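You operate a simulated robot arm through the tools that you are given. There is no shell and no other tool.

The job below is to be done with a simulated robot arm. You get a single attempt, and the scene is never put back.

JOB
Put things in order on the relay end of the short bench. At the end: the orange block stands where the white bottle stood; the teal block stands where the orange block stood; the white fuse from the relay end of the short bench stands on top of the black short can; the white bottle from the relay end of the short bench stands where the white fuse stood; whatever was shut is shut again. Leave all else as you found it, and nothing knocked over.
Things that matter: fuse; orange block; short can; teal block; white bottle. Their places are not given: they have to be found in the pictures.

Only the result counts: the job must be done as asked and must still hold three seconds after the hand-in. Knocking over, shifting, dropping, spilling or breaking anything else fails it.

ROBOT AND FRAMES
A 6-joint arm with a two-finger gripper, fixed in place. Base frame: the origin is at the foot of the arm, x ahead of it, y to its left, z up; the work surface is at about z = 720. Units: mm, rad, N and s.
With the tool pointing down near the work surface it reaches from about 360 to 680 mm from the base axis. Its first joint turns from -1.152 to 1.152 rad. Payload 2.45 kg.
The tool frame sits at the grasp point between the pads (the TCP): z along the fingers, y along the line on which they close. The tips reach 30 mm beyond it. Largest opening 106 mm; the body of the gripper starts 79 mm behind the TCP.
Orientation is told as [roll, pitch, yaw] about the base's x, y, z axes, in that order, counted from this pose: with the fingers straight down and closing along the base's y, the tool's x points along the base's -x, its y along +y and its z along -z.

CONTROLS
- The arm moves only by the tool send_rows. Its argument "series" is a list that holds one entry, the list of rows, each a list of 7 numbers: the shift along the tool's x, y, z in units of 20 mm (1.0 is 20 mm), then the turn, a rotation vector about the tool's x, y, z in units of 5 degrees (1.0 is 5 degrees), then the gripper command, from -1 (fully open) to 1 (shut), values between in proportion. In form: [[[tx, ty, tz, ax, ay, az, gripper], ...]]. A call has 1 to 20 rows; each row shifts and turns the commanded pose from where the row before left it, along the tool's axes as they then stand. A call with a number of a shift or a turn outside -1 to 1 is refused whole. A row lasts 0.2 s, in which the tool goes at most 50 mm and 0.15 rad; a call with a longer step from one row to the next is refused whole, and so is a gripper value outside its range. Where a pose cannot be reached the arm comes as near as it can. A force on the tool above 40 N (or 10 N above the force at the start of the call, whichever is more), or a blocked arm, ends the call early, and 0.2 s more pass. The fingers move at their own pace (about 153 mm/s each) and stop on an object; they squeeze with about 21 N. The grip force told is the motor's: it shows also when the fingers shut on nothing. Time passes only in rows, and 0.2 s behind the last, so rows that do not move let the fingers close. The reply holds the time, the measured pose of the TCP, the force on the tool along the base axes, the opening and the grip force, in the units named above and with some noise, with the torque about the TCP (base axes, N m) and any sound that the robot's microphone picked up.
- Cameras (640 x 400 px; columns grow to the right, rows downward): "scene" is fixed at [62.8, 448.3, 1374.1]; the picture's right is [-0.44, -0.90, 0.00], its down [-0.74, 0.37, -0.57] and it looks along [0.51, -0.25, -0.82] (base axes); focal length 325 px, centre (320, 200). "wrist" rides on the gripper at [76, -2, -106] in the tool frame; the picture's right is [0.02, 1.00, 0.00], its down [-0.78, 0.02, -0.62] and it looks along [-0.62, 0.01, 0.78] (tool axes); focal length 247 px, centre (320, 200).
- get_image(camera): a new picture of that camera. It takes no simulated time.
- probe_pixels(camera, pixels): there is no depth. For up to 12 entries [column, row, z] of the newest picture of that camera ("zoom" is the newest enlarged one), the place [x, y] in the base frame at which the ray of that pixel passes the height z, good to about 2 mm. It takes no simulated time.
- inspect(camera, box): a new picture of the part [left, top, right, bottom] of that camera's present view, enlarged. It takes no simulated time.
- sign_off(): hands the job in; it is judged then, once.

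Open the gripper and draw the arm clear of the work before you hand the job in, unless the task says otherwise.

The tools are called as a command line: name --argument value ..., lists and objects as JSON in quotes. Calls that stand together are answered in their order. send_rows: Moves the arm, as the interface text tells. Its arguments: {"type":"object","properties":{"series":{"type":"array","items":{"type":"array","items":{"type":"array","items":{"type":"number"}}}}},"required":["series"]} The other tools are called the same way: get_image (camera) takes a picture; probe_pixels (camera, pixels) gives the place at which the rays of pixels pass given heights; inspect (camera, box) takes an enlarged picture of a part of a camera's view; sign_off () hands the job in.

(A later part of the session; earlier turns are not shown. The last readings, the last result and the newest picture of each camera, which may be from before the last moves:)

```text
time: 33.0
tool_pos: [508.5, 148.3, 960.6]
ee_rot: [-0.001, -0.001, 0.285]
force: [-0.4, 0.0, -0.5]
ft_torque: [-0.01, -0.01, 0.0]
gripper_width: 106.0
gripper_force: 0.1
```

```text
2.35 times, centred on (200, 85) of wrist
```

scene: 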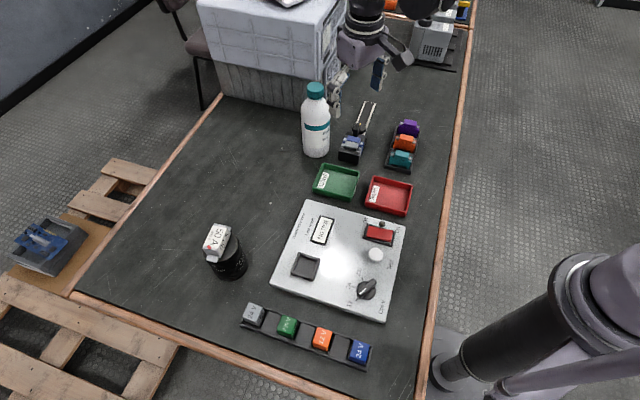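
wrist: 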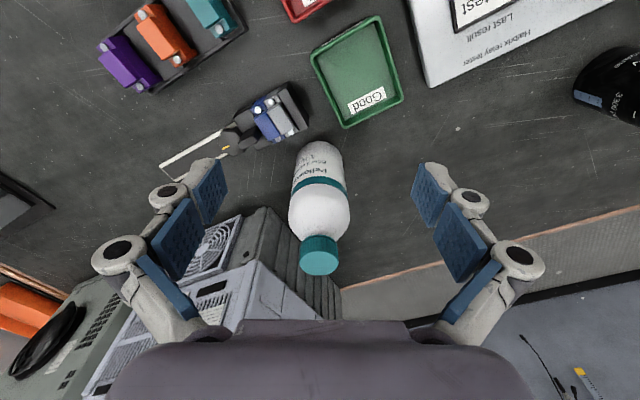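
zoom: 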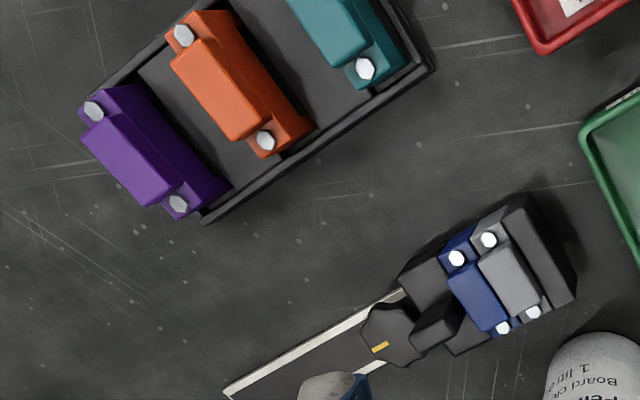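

The bottle is seen end-on with cap top centre about zoom (317,333). I probe base edge and cap in wrist pixels.

probe_pixels --camera "wrist" --pixels '[[318.8, 141.2, 720], [318.8, 263.2, 912], [318.8, 263.2, 918], [299.2, 264, 916], [338.4, 262, 916], [318.8, 274.8, 916], [318.4, 251, 916], [288.4, 210, 830], [349.6, 210, 830], [290.4, 196, 810], [347.6, 196, 810]]'

probe_pixels --camera "scene" --pixels '[[315.2, 87, 912], [315.2, 87, 918], [315.5, 157.5, 720]]'

```text
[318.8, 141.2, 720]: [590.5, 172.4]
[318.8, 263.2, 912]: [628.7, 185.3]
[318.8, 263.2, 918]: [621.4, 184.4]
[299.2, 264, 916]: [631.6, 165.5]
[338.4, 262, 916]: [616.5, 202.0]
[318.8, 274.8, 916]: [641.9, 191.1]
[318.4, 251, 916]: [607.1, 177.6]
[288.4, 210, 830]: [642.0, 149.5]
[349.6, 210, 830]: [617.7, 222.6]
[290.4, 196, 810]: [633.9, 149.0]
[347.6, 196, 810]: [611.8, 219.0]
```

```text
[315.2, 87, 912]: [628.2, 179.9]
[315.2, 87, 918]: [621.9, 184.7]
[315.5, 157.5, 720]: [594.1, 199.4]
```

Both cameras put the cap top at (622,184.5), z ≈ 918, and the body at radius about 36, so the axis is near (623,184). I move above it, staying at z ≈ 960.

send_rows --series '[[[-0.86, 0.015, 0, 0, 0, 0, -1], [-0.86, 0.015, 0, 0, 0, 0, -1], [-0.86, 0.015, 0, 0, 0, 0, -1], [-0.86, 0.015, 0, 0, 0, 0, -1], [-0.86, 0.015, 0, 0, 0, 0, -1], [-0.86, 0.015, 0, 0, 0, 0, -1], [-0.83, 0.015, 0, 0, 0, 0, -1]]]'

get_image --camera "wrist"

get_image --camera "scene"

```text
time: 34.6
tool_pos: [621.8, 185.6, 962.2]
ee_rot: [0.001, -0.002, 0.283]
force: [1.0, 0.1, -0.5]
ft_torque: [0.03, -0.02, 0.05]
gripper_width: 105.9
gripper_force: 0.0
```

```text
taken
```

wrist: 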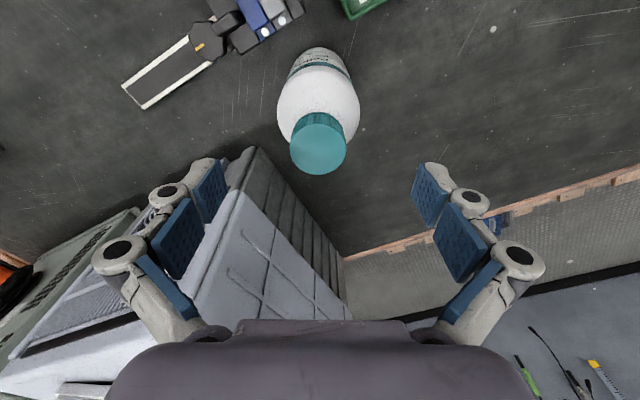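

```text
taken
```

scene: 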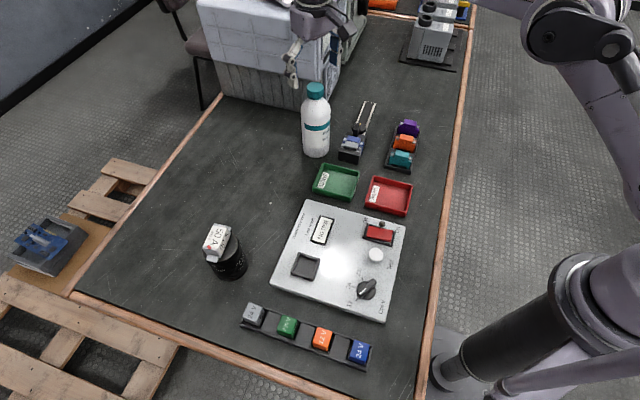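

The cap top is at wrist (318,148). I zoom on it and probe its centre at z = 918 to check the centring before descending.

inspect --camera "wrist" --box '[260, 40, 380, 190]'

probe_pixels --camera "wrist" --pixels '[[318.5, 149, 918], [291, 149, 918], [347, 147, 918], [318.5, 175, 918], [277, 105, 850], [361, 105, 850], [317, 48, 720]]'

```text
2.67 times, centred on (320, 115) of wrist
```

zoom: 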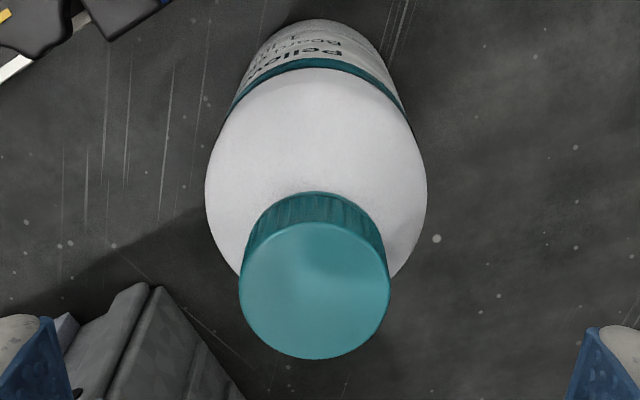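

```text
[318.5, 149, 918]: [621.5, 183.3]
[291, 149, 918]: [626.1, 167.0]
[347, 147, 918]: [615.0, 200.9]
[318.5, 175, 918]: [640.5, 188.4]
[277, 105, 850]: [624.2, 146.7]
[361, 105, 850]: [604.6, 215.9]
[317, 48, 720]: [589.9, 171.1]
```

The cap centre is (621.5,183.3), about 1.8 mm to the tool's −y. I correct this and descend to TCP z ≈ 848, where the gripper body stays about 9 mm above the cap.

send_rows --series '[[[0, -0.08, 0.5, 0, 0, 0, -1], [0, 0, 0.9, 0, 0, 0, -1], [0, 0, 0.9, 0, 0, 0, -1], [0, 0, 0.9, 0, 0, 0, -1], [0, 0, 0.9, 0, 0, 0, -1], [0, 0, 0.9, 0, 0, 0, -1], [0, 0, 0.65, 0, 0, 0, -1]]]'

get_image --camera "wrist"

inspect --camera "scene" --box '[260, 40, 400, 180]'

```text
time: 36.2
tool_pos: [622.2, 181.5, 847.4]
ee_rot: [0.0, -0.001, 0.284]
force: [0.6, -0.4, 0.7]
ft_torque: [0.0, -0.02, 0.01]
gripper_width: 105.8
gripper_force: 0.0
```

```text
taken
```

wrist: 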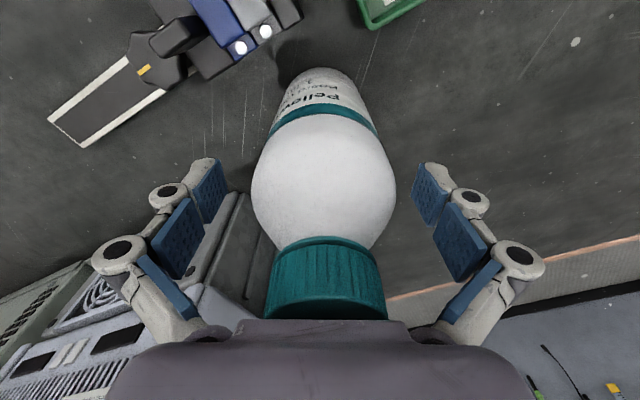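

```text
2.86 times, centred on (330, 110) of scene
```

zoom: 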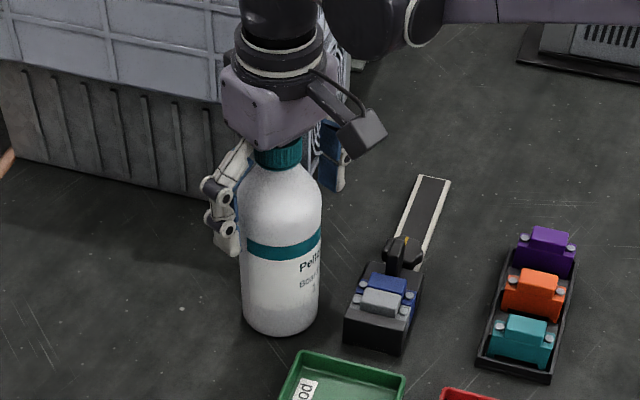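

The bottle sits between the pads (edges 251 and 395, mid 323). I shift 1 mm to centre and close.

send_rows --series '[[[0, 0.05, 0, 0, 0, 0, -1], [0, 0, 0, 0, 0, 0, 0.2], [0, 0, 0, 0, 0, 0, 0.3], [0, 0, 0, 0, 0, 0, 1], [0, 0, 0, 0, 0, 0, 1], [0, 0, 0, 0, 0, 0, 1]]]'

get_image --camera "wrist"

inspect --camera "scene" --box '[260, 40, 400, 180]'

```text
time: 37.6
tool_pos: [622.6, 184.1, 846.6]
ee_rot: [0.0, -0.002, 0.285]
force: [-0.7, 5.0, 12.1]
ft_torque: [0.21, 0.1, -0.01]
gripper_width: 70.9
gripper_force: 20.6
```

```text
taken
```

wrist: 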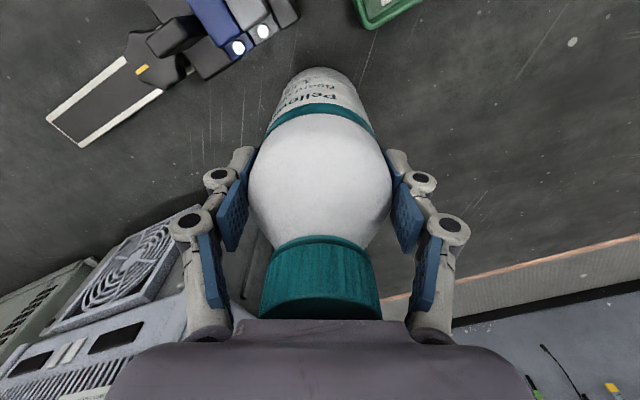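

```text
2.86 times, centred on (330, 110) of scene
```

zoom: 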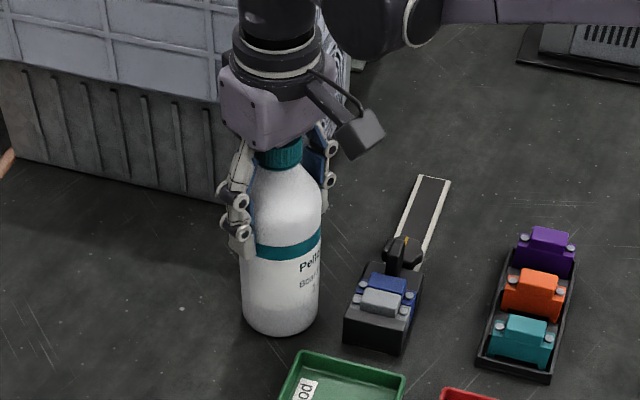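

The bottle is gripped at 70.9 mm, 20.6 N. I lift slowly by 10 mm first and check the reading.

send_rows --series '[[[0, 0, 0, 0, 0, 0, 1], [0, 0, -0.1, 0, 0, 0, 1], [0, 0, -0.2, 0, 0, 0, 1], [0, 0, -0.2, 0, 0, 0, 1], [0, 0, 0, 0, 0, 0, 1]]]'

get_image --camera "wrist"

inspect --camera "scene" --box '[260, 40, 400, 180]'

```text
time: 38.8
tool_pos: [622.2, 183.7, 858.4]
ee_rot: [0.001, 0.001, 0.282]
force: [-0.7, 0.2, -10.6]
ft_torque: [0.0, 0.02, -0.02]
gripper_width: 70.8
gripper_force: 21.6
```

```text
taken
```

wrist: 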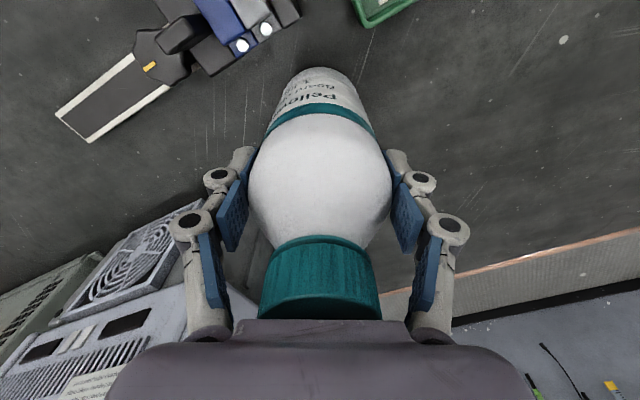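

```text
2.86 times, centred on (330, 110) of scene
```

zoom: 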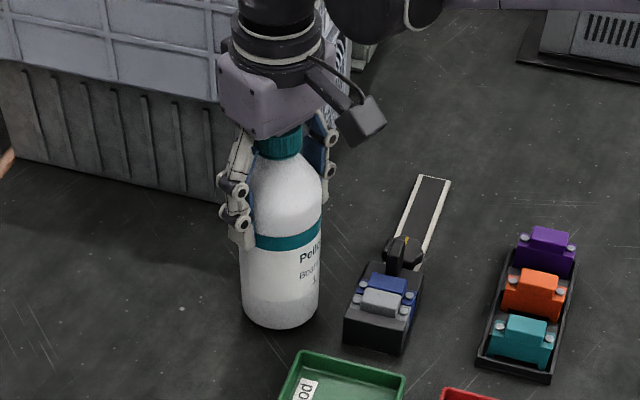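

The bottle lifts cleanly (weight about 10.6 N) with no slip. I lift 40 mm further with gentle ramps.

send_rows --series '[[[0, 0, -0.2, 0, 0, 0, 1], [0, 0, -0.4, 0, 0, 0, 1], [0, 0, -0.5, 0, 0, 0, 1], [0, 0, -0.5, 0, 0, 0, 1], [0, 0, -0.3, 0, 0, 0, 1], [0, 0, -0.1, 0, 0, 0, 1]]]'

send_rows --series '[[[0.057, 0.192, 0, 0, 0, 0, 1], [0.114, 0.385, 0, 0, 0, 0, 1], [0.19, 0.641, 0, 0, 0, 0, 1], [0.19, 0.641, 0, 0, 0, 0, 1], [0.19, 0.641, 0, 0, 0, 0, 1], [0.19, 0.641, 0, 0, 0, 0, 1], [0.19, 0.641, 0, 0, 0, 0, 1], [0.19, 0.641, 0, 0, 0, 0, 1], [0.19, 0.641, 0, 0, 0, 0, 1], [0.19, 0.641, 0, 0, 0, 0, 1], [0.19, 0.641, 0, 0, 0, 0, 1], [0.19, 0.641, 0, 0, 0, 0, 1], [0.19, 0.641, 0, 0, 0, 0, 1], [0.19, 0.641, 0, 0, 0, 0, 1], [0.114, 0.385, 0, 0, 0, 0, 1], [0.057, 0.192, 0, 0, 0, 0, 1], [0, 0, 0, 0, 0, 0, 1]]]'

get_image --camera "wrist"

get_image --camera "scene"

```text
time: 40.2
tool_pos: [623.2, 183.5, 900.0]
ee_rot: [0.0, -0.001, 0.285]
force: [-0.1, 0.0, -9.8]
ft_torque: [0.01, -0.01, 0.04]
gripper_width: 70.5
gripper_force: 21.0
```

```text
time: 43.8
tool_pos: [521.7, 339.5, 897.3]
ee_rot: [-0.002, -0.002, 0.285]
force: [0.7, 0.1, -10.7]
ft_torque: [-0.02, 0.01, -0.03]
gripper_width: 70.5
gripper_force: 21.3
```

```text
taken
```

wrist: 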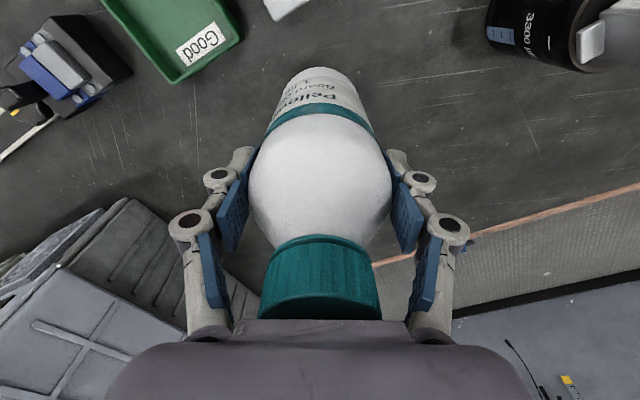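

```text
taken
```

scene: 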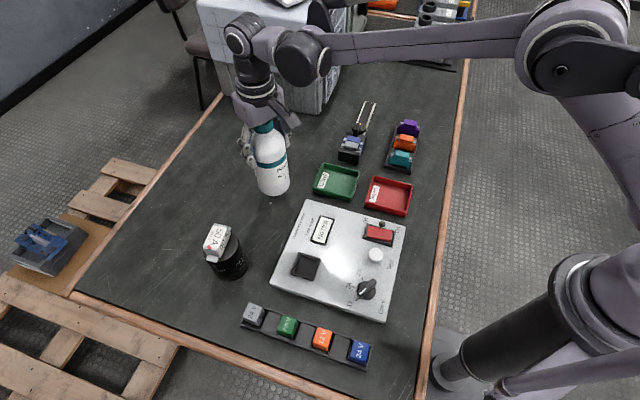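

The bottle hangs over the fuse's old place (521.7,339.5). I lower it 44 mm and then feel for the bench in small steps.

send_rows --series '[[[0, 0, 0.2, 0, 0, 0, 1], [0, 0, 0.4, 0, 0, 0, 1], [0, 0, 0.5, 0, 0, 0, 1], [0, 0, 0.5, 0, 0, 0, 1], [0, 0, 0.4, 0, 0, 0, 1], [0, 0, 0.2, 0, 0, 0, 1], [0, 0, 0, 0, 0, 0, 1]]]'

```text
time: 45.4
tool_pos: [522.2, 338.7, 853.9]
ee_rot: [-0.002, -0.003, 0.286]
force: [0.1, 0.1, -9.6]
ft_torque: [0.01, 0.01, -0.01]
gripper_width: 70.5
gripper_force: 21.1
```

Still hanging free at 853.9. I lower another 4.8 mm in small steps.

send_rows --series '[[[0, 0, 0.08, 0, 0, 0, 1], [0, 0, 0.08, 0, 0, 0, 1], [0, 0, 0.08, 0, 0, 0, 1], [0, 0, 0, 0, 0, 0, 1]]]'

```text
time: 46.4
tool_pos: [522.1, 338.5, 847.5]
ee_rot: [-0.003, -0.001, 0.283]
force: [0.1, 0.1, -9.6]
ft_torque: [0.02, -0.02, 0.01]
gripper_width: 70.5
gripper_force: 21.2
```

Not yet touching (−9.6 N). I go on in 1 mm steps.

send_rows --series '[[[0, 0, 0.05, 0, 0, 0, 1], [0, 0, 0.05, 0, 0, 0, 1], [0, 0, 0, 0, 0, 0, 1]]]'

```text
time: 47.2
tool_pos: [523.0, 339.6, 848.2]
ee_rot: [0.001, -0.003, 0.284]
force: [2.1, 2.4, 3.6]
ft_torque: [0.01, 0.03, 0.01]
gripper_width: 70.6
gripper_force: 21.5
```

Contact with the bench (force went from −9.6 to +3.6 N). I open the fingers gently.

send_rows --series '[[[0, 0, 0, 0, 0, 0, -0.45], [0, 0, 0, 0, 0, 0, -0.6], [0, 0, 0, 0, 0, 0, -1], [0, 0, 0, 0, 0, 0, -1]]]'

get_image --camera "wrist"

get_image --camera "scene"

```text
time: 48.2
tool_pos: [522.1, 337.5, 846.7]
ee_rot: [0.0, -0.002, 0.286]
force: [-0.9, 0.0, 0.0]
ft_torque: [-0.03, 0.01, 0.0]
gripper_width: 106.0
gripper_force: 0.1
```

```text
taken
```

wrist: 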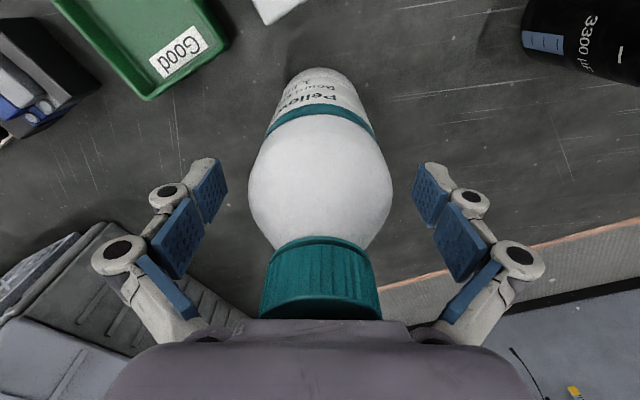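

```text
taken
```

scene: 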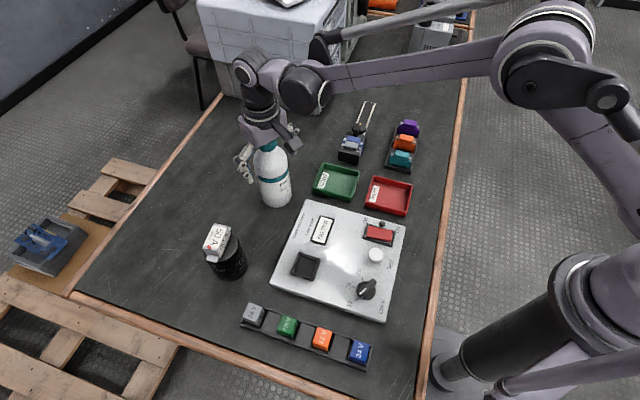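

The bottle stands free at the fuse's old place. I lift straight up 155 mm to clear the cap.

send_rows --series '[[[0, 0, -0.5, 0, 0, 0, -1], [0, 0, -1, 0, 0, 0, -1], [0, 0, -1, 0, 0, 0, -1], [0, 0, -1, 0, 0, 0, -1], [0, 0, -1, 0, 0, 0, -1], [0, 0, -1, 0, 0, 0, -1], [0, 0, -1, 0, 0, 0, -1], [0, 0, -1, 0, 0, 0, -1], [0, 0, -0.25, 0, 0, 0, -1]]]'

get_image --camera "wrist"

inspect --camera "scene" --box '[200, 110, 340, 290]'

```text
time: 50.2
tool_pos: [522.1, 339.7, 1001.9]
ee_rot: [-0.001, -0.003, 0.284]
force: [-1.0, -0.8, -1.0]
ft_torque: [0.03, -0.04, 0.02]
gripper_width: 105.7
gripper_force: 0.2
```

```text
taken
```

wrist: 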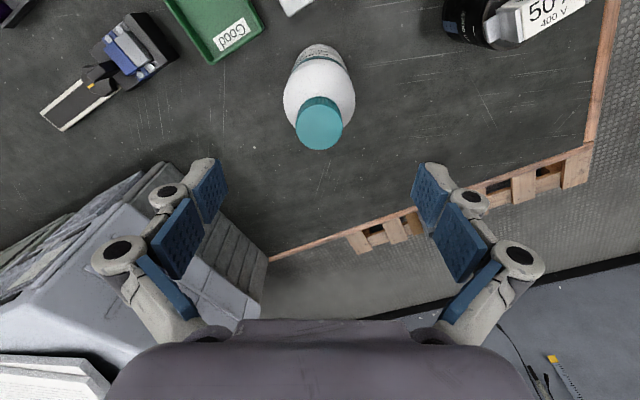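

```text
2.22 times, centred on (270, 200) of scene
```

zoom: 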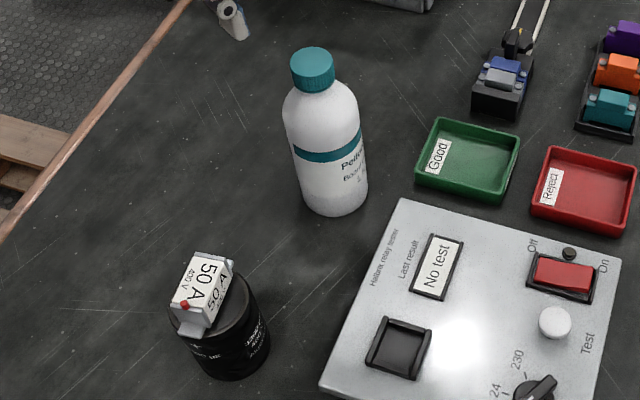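

Both placed things stand well. Now I move towards the block tray, staying at z ≈ 1000.

send_rows --series '[[[0.547, -1, 0, 0, 0, 0, -1], [0.547, -1, 0, 0, 0, 0, -1], [0.547, -1, 0, 0, 0, 0, -1], [0.547, -1, 0, 0, 0, 0, -1], [0.547, -1, 0, 0, 0, 0, -1], [0.547, -1, 0, 0, 0, 0, -1], [0.547, -1, 0, 0, 0, 0, -1], [0.547, -1, 0, 0, 0, 0, -1], [0.547, -1, 0, 0, 0, 0, -1], [0.547, -1, 0, 0, 0, 0, -1], [0.547, -1, 0, 0, 0, 0, -1], [0.547, -1, 0, 0, 0, 0, -1], [0.547, -1, 0, 0, 0, 0, -1], [0.547, -1, 0, 0, 0, 0, -1], [0.547, -1, 0, 0, 0, 0, -1], [0.547, -1, 0, 0, 0, 0, -1], [0.547, -1, 0, 0, 0, 0, -1], [0.547, -1, 0, 0, 0, 0, -1], [0.547, -1, 0, 0, 0, 0, -1], [0.547, -1, 0, 0, 0, 0, -1]]]'

send_rows --series '[[[0, -0.49, 0, 0, 0, 0, -1], [0, 0, 0.73, 0, 0, -0.9457, -1], [0, 0, 0.73, 0, 0, -0.9457, -1], [0, 0, 0.73, 0, 0, -0.9457, -1], [0, 0, 0.73, 0, 0, -0.9457, -1], [0, 0, 0.73, 0, 0, -0.9457, -1], [0, 0, 0.73, 0, 0, -0.9457, -1], [0, 0, 0.73, 0, 0, -0.9457, -1], [0, 0, 0, 0, 0, 0, -1]]]'

get_image --camera "wrist"

get_image --camera "scene"

```text
time: 54.4
tool_pos: [424.1, -106.5, 1001.2]
ee_rot: [0.0, -0.001, 0.285]
force: [-0.5, 0.2, 0.3]
ft_torque: [0.01, 0.0, 0.01]
gripper_width: 106.1
gripper_force: 0.1
```

```text
time: 56.4
tool_pos: [427.7, -116.2, 898.8]
ee_rot: [-0.002, 0.0, 0.862]
force: [0.7, 0.3, -0.3]
ft_torque: [0.04, -0.03, 0.05]
gripper_width: 106.0
gripper_force: 0.1
```

```text
taken
```

wrist: 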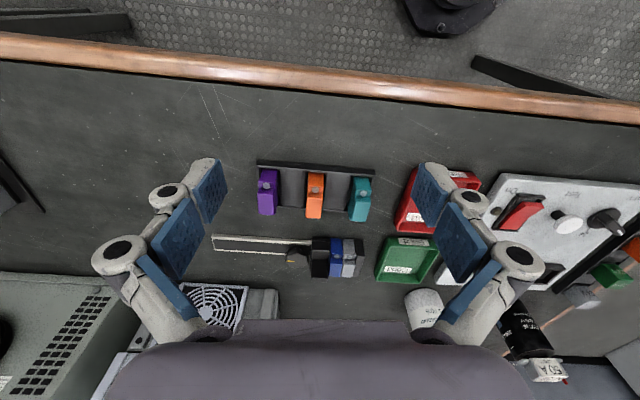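

```text
taken
```

scene: 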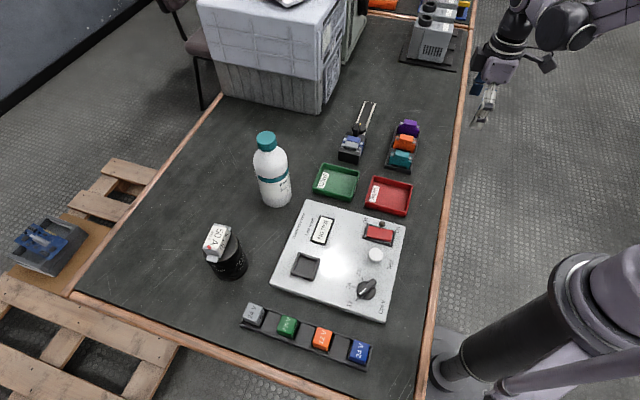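

The tray is now nearly square to the tool, orange at wrist (315,195). I zoom on the tray in both cameras.

inspect --camera "scene" --box '[376, 115, 432, 175]'

inspect --camera "wrist" --box '[240, 150, 390, 240]'

```text
6.67 times, centred on (404, 145) of scene
```

zoom: 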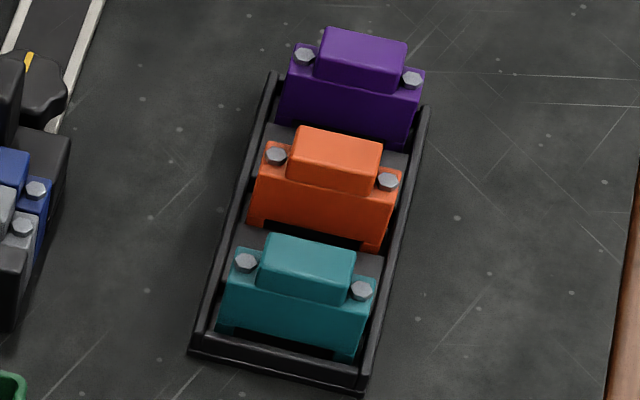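

```text
4.27 times, centred on (315, 195) of wrist
```

zoom: 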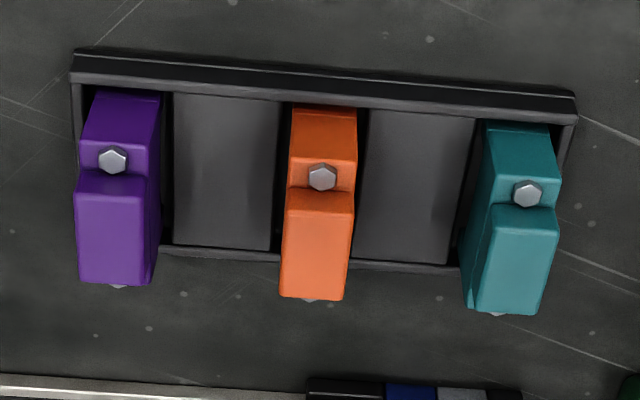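

I zoom in further on the orange block in both cameras to find its height and the gaps around it.

inspect --camera "scene" --box '[390, 128, 420, 158]'

inspect --camera "wrist" --box '[290, 165, 340, 225]'

```text
13.33 times, centred on (405, 143) of scene
```

zoom: 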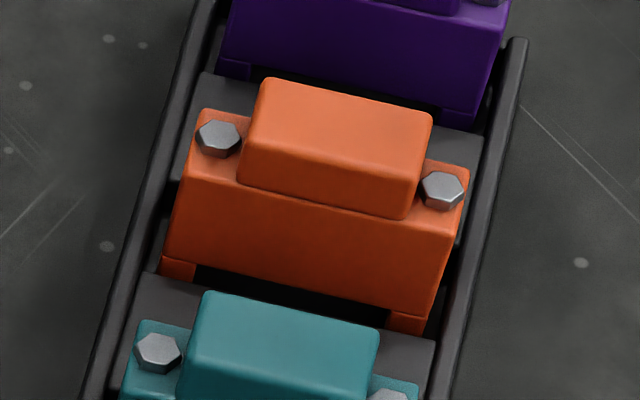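

```text
6.67 times, centred on (315, 195) of wrist
```

zoom: 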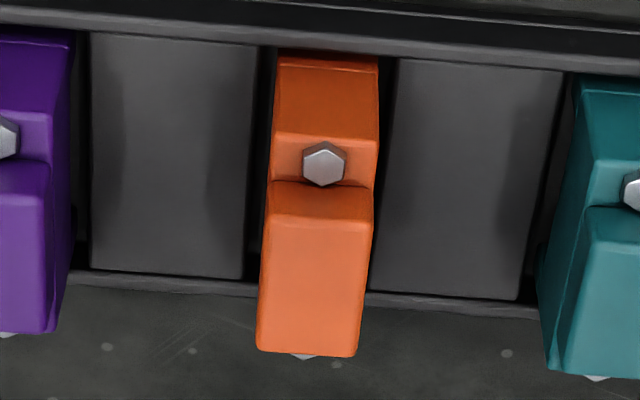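

I probe matching features in both views: the near screw head, and the near-left top corner of the orange block's raised part.

probe_pixels --camera "scene" --pixels '[[414.3, 142.25, 750], [414.3, 142.25, 770], [413.4, 136.8, 750], [413.4, 136.8, 770]]'

probe_pixels --camera "wrist" --pixels '[[315.45, 189.45, 750], [315.45, 189.45, 770], [307.2, 193.05, 750], [307.2, 193.05, 770], [322.6, 193.8, 770], [321, 218, 770], [305, 218, 770], [303, 183, 740], [330, 185, 740], [374, 172, 740], [260, 163, 740]]'

```text
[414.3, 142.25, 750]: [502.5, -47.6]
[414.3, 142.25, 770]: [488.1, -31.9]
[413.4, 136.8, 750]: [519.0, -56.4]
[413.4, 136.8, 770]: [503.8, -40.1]
```

```text
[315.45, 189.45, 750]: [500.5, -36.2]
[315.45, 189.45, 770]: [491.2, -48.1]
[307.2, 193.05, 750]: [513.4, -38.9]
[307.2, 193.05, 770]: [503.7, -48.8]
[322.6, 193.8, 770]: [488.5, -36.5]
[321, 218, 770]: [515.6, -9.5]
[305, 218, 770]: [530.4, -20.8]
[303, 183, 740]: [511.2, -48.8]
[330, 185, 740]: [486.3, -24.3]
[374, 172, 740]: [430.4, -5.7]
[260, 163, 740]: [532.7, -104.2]
```

Screw tops come out at z ≈ 758 and the raised top at 763. Now I probe the gray spacers beside the orange block and the end screws to get their heights and the tray's axis.

probe_pixels --camera "scene" --pixels '[[392.0, 148.5, 720], [392.0, 148.5, 740], [413.8, 153.5, 720], [413.8, 153.5, 740]]'

probe_pixels --camera "wrist" --pixels '[[322.5, 208.5, 720], [322.5, 208.5, 740], [326.7, 174, 720], [326.7, 174, 740], [363.5, 193.4, 758], [266.5, 185.6, 758], [258, 162, 735], [375, 172, 735]]'

inspect --camera "wrist" --box '[315, 160, 385, 225]'

```text
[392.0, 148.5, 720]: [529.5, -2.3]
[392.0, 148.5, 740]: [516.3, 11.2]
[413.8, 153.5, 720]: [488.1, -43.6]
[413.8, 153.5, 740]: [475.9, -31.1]
```

```text
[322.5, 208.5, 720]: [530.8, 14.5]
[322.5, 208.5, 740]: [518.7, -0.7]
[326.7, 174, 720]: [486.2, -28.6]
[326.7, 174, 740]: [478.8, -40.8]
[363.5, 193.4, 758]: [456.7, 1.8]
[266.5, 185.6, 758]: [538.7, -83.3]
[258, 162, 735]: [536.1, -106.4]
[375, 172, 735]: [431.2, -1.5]
```

```text
6.15 times, centred on (350, 192) of wrist
```

zoom: 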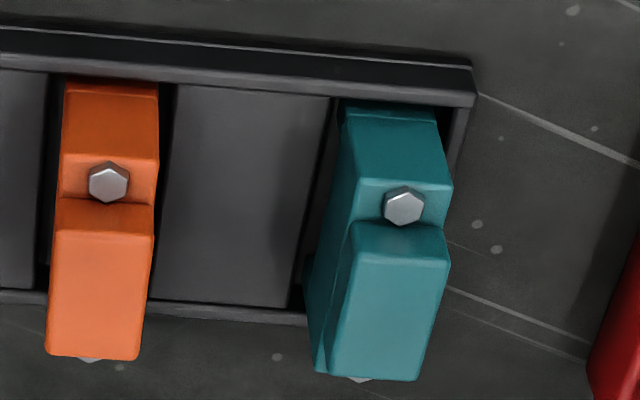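

The spacers' tops are at z ≈ 732, the tray runs at −45 deg, blocks are about 21 mm thick at 59 mm pitch, orange centre near (512,−25). I turn the tool to 45 deg, narrow the fingers to 46 mm and go above the orange block.

send_rows --series '[[[0, 0, 0, 0, 0, 0.88, 0.13], [-0.886, 0.035, 0.456, 0, 0, 0, 0.13], [-0.886, 0.035, 0.456, 0, 0, 0, 0.13], [-0.886, 0.035, 0.456, 0, 0, 0, 0.13], [-0.886, 0.035, 0.456, 0, 0, 0, 0.13], [-0.886, 0.035, 0.456, 0, 0, 0, 0.13], [-0.886, 0.035, 0.456, 0, 0, 0, 0.13], [-0.886, 0.035, 0.456, 0, 0, 0, 0.13], [0, 0, 0, 0, 0, 0, 0.13]]]'

get_image --camera "wrist"

get_image --camera "scene"

```text
time: 58.4
tool_pos: [513.5, -25.3, 835.6]
ee_rot: [-0.003, 0.0, 0.786]
force: [-0.2, 1.2, 0.2]
ft_torque: [0.01, -0.04, -0.01]
gripper_width: 46.3
gripper_force: 0.0
```

```text
taken
```

wrist: 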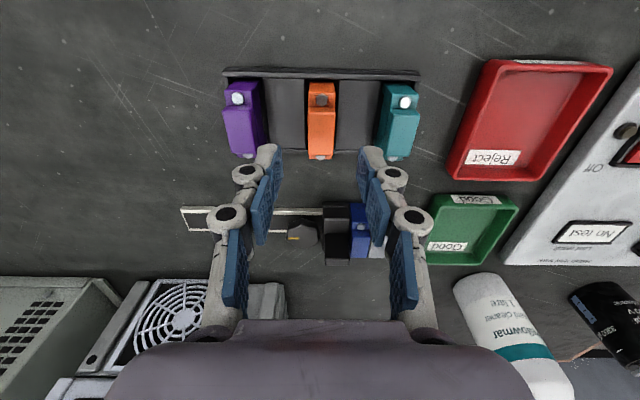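

```text
taken
```

scene: 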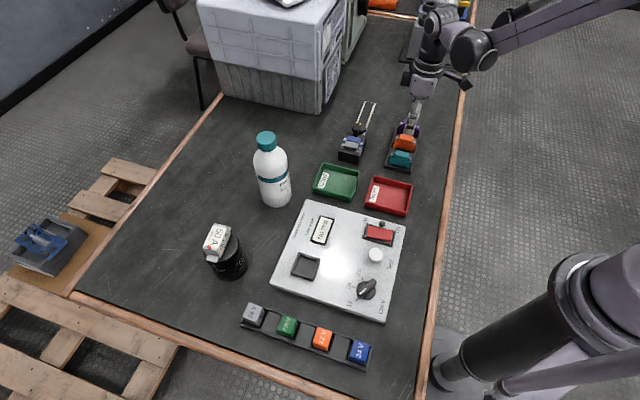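

The tray is square to the tool now, orange at columns 307–336. I zoom to check centring and probe its top corners at z = 763.

inspect --camera "wrist" --box '[215, 60, 425, 170]'

inspect --camera "wrist" --box '[285, 70, 357, 170]'

```text
3.05 times, centred on (320, 115) of wrist
```

zoom: 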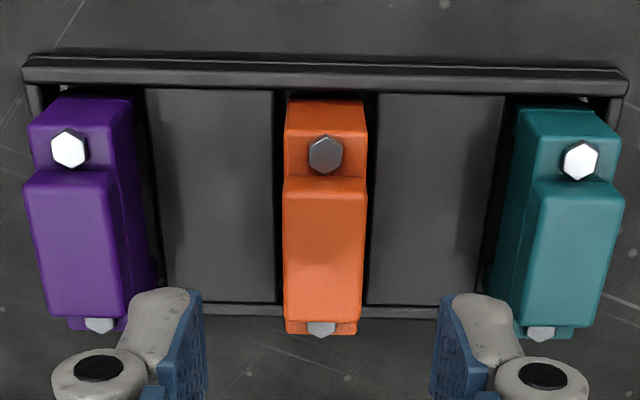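

```text
4.00 times, centred on (321, 120) of wrist
```

zoom: 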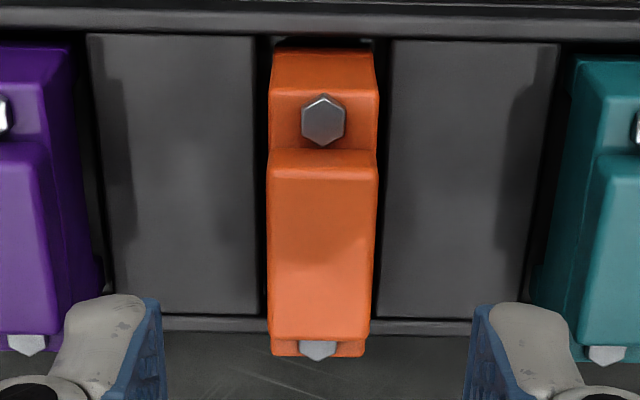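

I probe the raised top's corners and both screws, as well as the spacer edges beside the orange slot.

probe_pixels --camera "zoom" --pixels '[[268, 166, 763.5], [378, 166, 763.5], [271, 338, 763.5], [370, 338, 763.5], [324, 119, 758], [318, 348, 757], [254, 37, 732], [393, 42, 732], [259, 316, 732], [376, 318, 732], [270, 88, 754], [379, 88, 754]]'

```text
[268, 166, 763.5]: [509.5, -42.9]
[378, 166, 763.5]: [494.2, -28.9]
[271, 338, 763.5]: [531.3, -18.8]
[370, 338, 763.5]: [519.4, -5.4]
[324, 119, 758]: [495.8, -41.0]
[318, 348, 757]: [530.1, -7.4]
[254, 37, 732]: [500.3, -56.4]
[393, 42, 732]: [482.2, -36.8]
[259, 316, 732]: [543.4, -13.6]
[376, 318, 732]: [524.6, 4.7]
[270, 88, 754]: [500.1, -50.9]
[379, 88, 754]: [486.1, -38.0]
```

Orange block centre is (513,−24.5) at 45 deg, and the TCP is within 1 mm of it. I descend to TCP z ≈ 768 (tips about 6 mm above the spacers) with the fingers at 46 mm.

send_rows --series '[[[0, 0, 0.6, 0, 0, 0, 0.13], [0, 0, 0.8, 0, 0, 0, 0.13], [0, 0, 0.8, 0, 0, 0, 0.13], [0, 0, 0.7, 0, 0, 0, 0.13], [0, 0, 0.48, 0, 0, 0, 0.13], [0, 0, 0, 0, 0, 0, 0.13]]]'

get_image --camera "wrist"

inspect --camera "scene" --box '[360, 80, 460, 180]'

```text
time: 59.8
tool_pos: [511.7, -23.9, 769.2]
ee_rot: [-0.003, 0.0, 0.784]
force: [0.0, -0.1, 0.2]
ft_torque: [0.0, 0.03, -0.02]
gripper_width: 46.1
gripper_force: 0.1
```

```text
taken
```

wrist: 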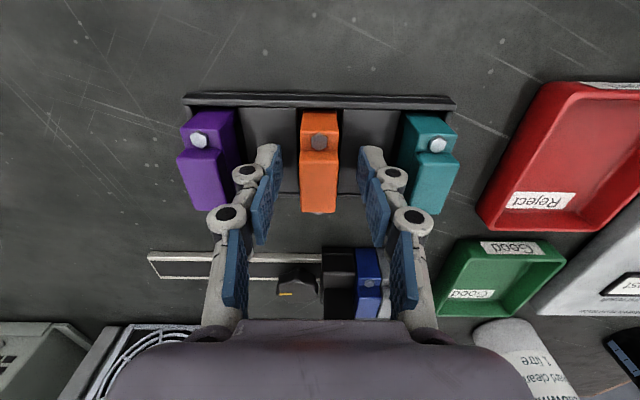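

```text
4.00 times, centred on (410, 130) of scene
```

zoom: 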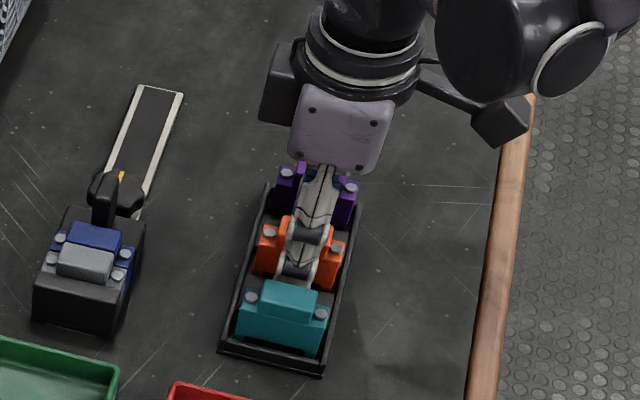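

The finger tips stand either side of the orange block, clear of the neighbours. I close on it.

send_rows --series '[[[0, 0, 0, 0, 0, 0, 0.4], [0, 0, 0, 0, 0, 0, 0.6], [0, 0, 0, 0, 0, 0, 1], [0, 0, 0, 0, 0, 0, 1], [0, 0, 0, 0, 0, 0, 1]]]'

get_image --camera "wrist"

```text
time: 61.0
tool_pos: [512.3, -23.9, 769.4]
ee_rot: [-0.004, 0.0, 0.785]
force: [1.0, -0.3, 0.4]
ft_torque: [0.02, 0.02, -0.01]
gripper_width: 19.5
gripper_force: 20.8
```

```text
taken
```

wrist: 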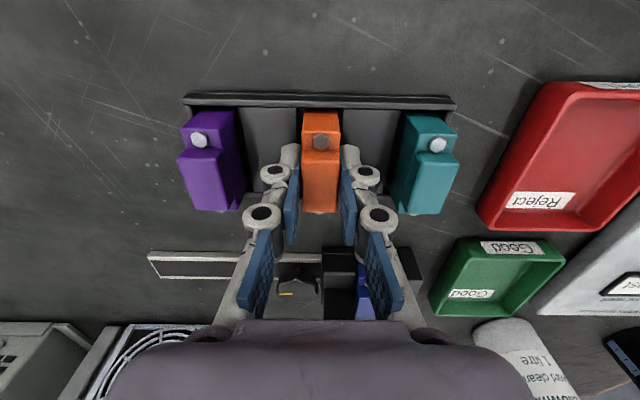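

The block is held at 19.5 mm, with no side force. I lift it straight out of the slot, slowly at first.

send_rows --series '[[[0, 0, -0.15, 0, 0, 0, 1], [0, 0, -0.3, 0, 0, 0, 1], [0, 0, -0.4, 0, 0, 0, 1], [0, 0, -0.6, 0, 0, 0, 1], [0, 0, -0.8, 0, 0, 0, 1], [0, 0, -0.8, 0, 0, 0, 1], [0, 0, -0.8, 0, 0, 0, 1], [0, 0, -0.6, 0, 0, 0, 1], [0, 0, -0.3, 0, 0, 0, 1]]]'

get_image --camera "wrist"

inspect --camera "scene" --box '[360, 80, 460, 180]'

```text
time: 63.0
tool_pos: [511.0, -23.2, 863.3]
ee_rot: [-0.003, 0.001, 0.786]
force: [-0.3, -0.1, -1.6]
ft_torque: [-0.01, 0.02, -0.02]
gripper_width: 19.0
gripper_force: 20.7
```

```text
taken
```

wrist: 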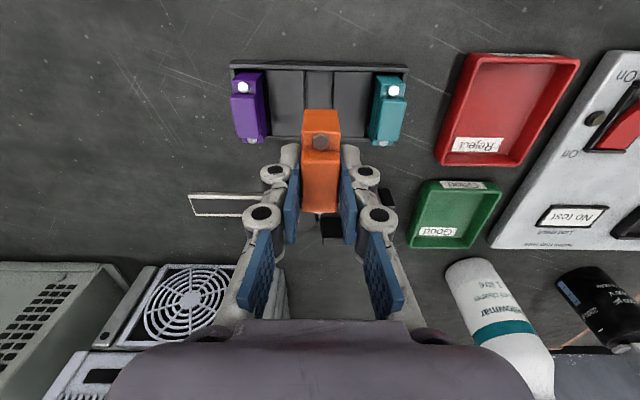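

```text
4.00 times, centred on (410, 130) of scene
```

zoom: 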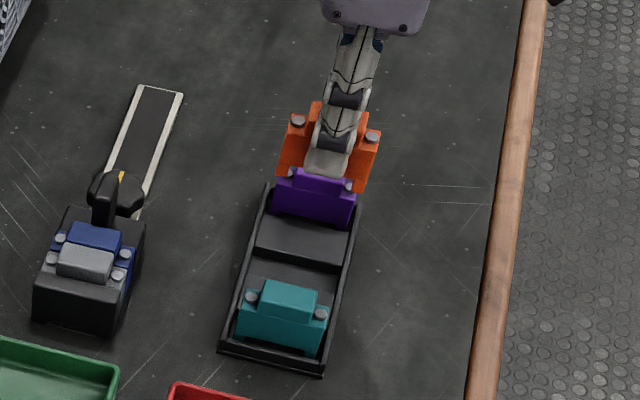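

The orange block is out, the neighbours stayed put. I rise 20 mm more and carry it to the bottle's old place (622,184).

send_rows --series '[[[0, 0, -0.5, 0, 0, 0, 1], [0, 0, -0.5, 0, 0, 0, 1], [-0.4, 0.123, 0, 0, 0, 0, 1], [-0.803, 0.246, 0, 0, 0, 0, 1], [-0.803, 0.246, 0, 0, 0, 0, 1], [-0.803, 0.246, 0, 0, 0, 0, 1], [-0.803, 0.246, 0, 0, 0, 0, 1], [-0.803, 0.246, 0, 0, 0, 0, 1], [-0.803, 0.246, 0, 0, 0, 0, 1], [-0.803, 0.246, 0, 0, 0, 0, 1], [-0.803, 0.246, 0, 0, 0, 0, 1], [-0.803, 0.246, 0, 0, 0, 0, 1], [-0.803, 0.246, 0, 0, 0, 0, 1], [-0.803, 0.246, 0, 0, 0, 0, 1], [-0.803, 0.246, 0, 0, 0, 0, 1], [-0.803, 0.246, 0, 0, 0, 0, 1], [-0.401, 0.123, 0, 0, 0, 0, 1], [0, 0, 0, 0, 0, 0, 1]]]'

get_image --camera "wrist"

get_image --camera "scene"

```text
time: 66.8
tool_pos: [623.3, 185.2, 883.3]
ee_rot: [-0.001, -0.001, 0.785]
force: [0.1, -0.3, -1.7]
ft_torque: [0.0, -0.02, -0.01]
gripper_width: 19.2
gripper_force: 21.1
```

```text
taken
```

wrist: 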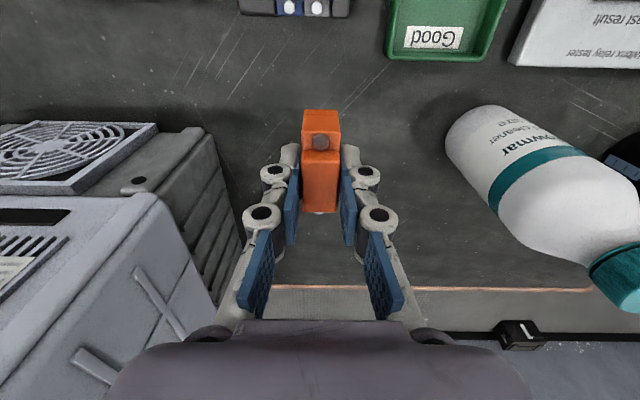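

```text
taken
```

scene: 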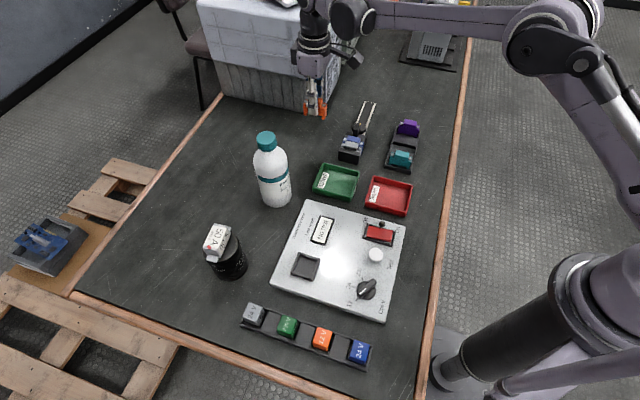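

The block hangs over the bottle's old place. I lower 104 mm to about 780, then feel for the bench.

send_rows --series '[[[0, 0, 0.5, 0, 0, 0, 1], [0, 0, 0.9, 0, 0, 0, 1], [0, 0, 0.9, 0, 0, 0, 1], [0, 0, 0.9, 0, 0, 0, 1], [0, 0, 0.9, 0, 0, 0, 1], [0, 0, 0.7, 0, 0, 0, 1], [0, 0, 0.4, 0, 0, 0, 1], [0, 0, 0, 0, 0, 0, 1]]]'

inspect --camera "scene" --box '[260, 60, 400, 180]'

get_image --camera "wrist"

```text
time: 68.6
tool_pos: [622.9, 184.7, 780.7]
ee_rot: [-0.001, 0.0, 0.784]
force: [0.3, 0.0, -0.2]
ft_torque: [-0.01, -0.01, -0.01]
gripper_width: 19.2
gripper_force: 21.3
```

```text
3.33 times, centred on (330, 120) of scene
```

zoom: 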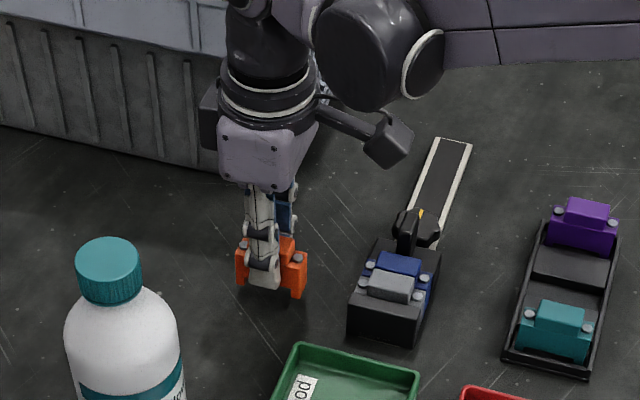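

```text
taken
```

wrist: 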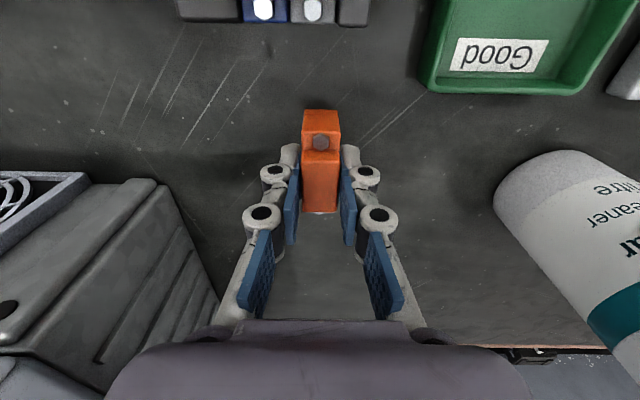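

Still free at 780.7. I lower 10 mm more in 2 mm rows.

send_rows --series '[[[0, 0, 0.1, 0, 0, 0, 1], [0, 0, 0.1, 0, 0, 0, 1], [0, 0, 0.1, 0, 0, 0, 1], [0, 0, 0.1, 0, 0, 0, 1], [0, 0, 0.1, 0, 0, 0, 1], [0, 0, 0, 0, 0, 0, 1]]]'

```text
time: 70.0
tool_pos: [625.6, 183.8, 769.4]
ee_rot: [-0.002, 0.0, 0.787]
force: [-0.1, -0.1, -0.2]
ft_torque: [-0.01, -0.01, -0.02]
gripper_width: 19.2
gripper_force: 20.6
```

No contact at 769. I continue in 1.2 mm steps.

send_rows --series '[[[0, 0, 0.06, 0, 0, 0, 1], [0, 0, 0.06, 0, 0, 0, 1], [0, 0, 0, 0, 0, 0, 1]]]'

```text
time: 70.8
tool_pos: [623.0, 184.6, 767.0]
ee_rot: [0.0, 0.0, 0.787]
force: [-0.2, -0.3, -0.3]
ft_torque: [0.0, 0.0, 0.02]
gripper_width: 19.2
gripper_force: 20.7
```

No contact at 767 yet; the next small steps should reach the bench.

send_rows --series '[[[0, 0, 0.06, 0, 0, 0, 1], [0, 0, 0.06, 0, 0, 0, 1], [0, 0, 0, 0, 0, 0, 1]]]'

```text
time: 71.6
tool_pos: [623.4, 183.5, 764.9]
ee_rot: [-0.001, 0.001, 0.784]
force: [0.1, 1.0, -0.1]
ft_torque: [-0.01, 0.03, 0.03]
gripper_width: 19.0
gripper_force: 21.0
```

Still no clear contact at 765. I take one more 2.4 mm in two steps.

send_rows --series '[[[0, 0, 0.06, 0, 0, 0, 1], [0, 0, 0.06, 0, 0, 0, 1], [0, 0, 0, 0, 0, 0, 1]]]'

inspect --camera "scene" --box '[290, 100, 350, 160]'

```text
time: 72.4
tool_pos: [622.8, 182.9, 762.2]
ee_rot: [-0.002, -0.001, 0.786]
force: [3.0, 1.3, 17.4]
ft_torque: [0.07, -0.02, -0.02]
gripper_width: 19.3
gripper_force: 20.8
```

```text
6.67 times, centred on (320, 130) of scene
```

zoom: 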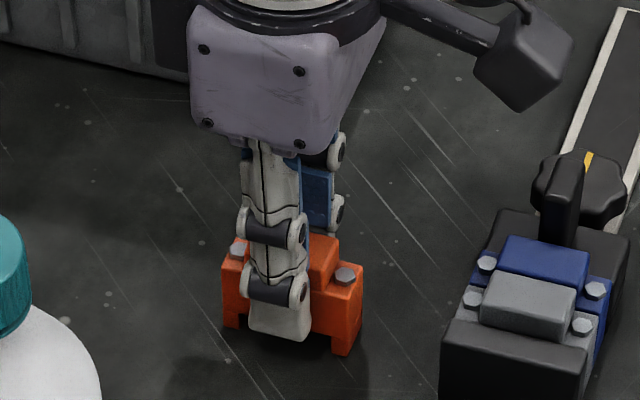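

Contact with the bench at about 763 (17 N). I ease off 0.8 mm and open to 46 mm.

send_rows --series '[[[0, 0, -0.04, 0, 0, 0, 1], [0, 0, 0, 0, 0, 0, 1], [0, 0, 0, 0, 0, 0, 0.5], [0, 0, 0, 0, 0, 0, 0.3], [0, 0, 0, 0, 0, 0, 0.13], [0, 0, 0, 0, 0, 0, 0.13]]]'

get_image --camera "wrist"

inspect --camera "scene" --box '[290, 100, 350, 160]'

```text
time: 73.8
tool_pos: [623.5, 183.4, 763.0]
ee_rot: [-0.002, 0.0, 0.787]
force: [0.5, 0.3, 0.0]
ft_torque: [0.01, 0.02, 0.02]
gripper_width: 46.1
gripper_force: 0.1
```

```text
taken
```

wrist: 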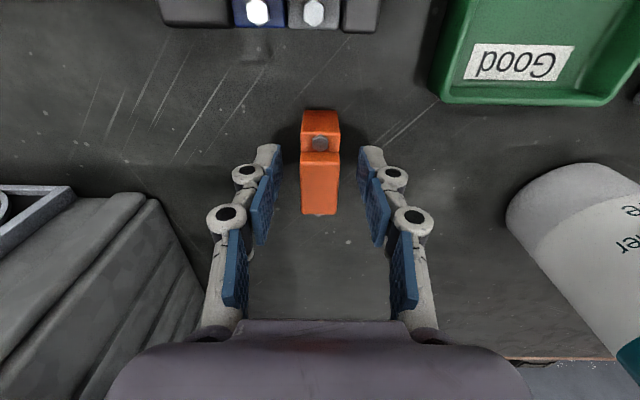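

```text
6.67 times, centred on (320, 130) of scene
```

zoom: 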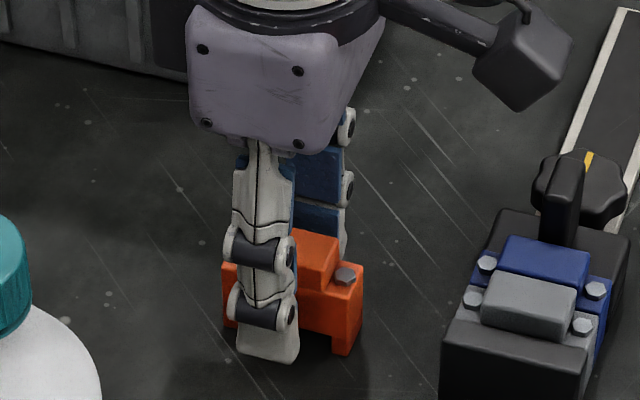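

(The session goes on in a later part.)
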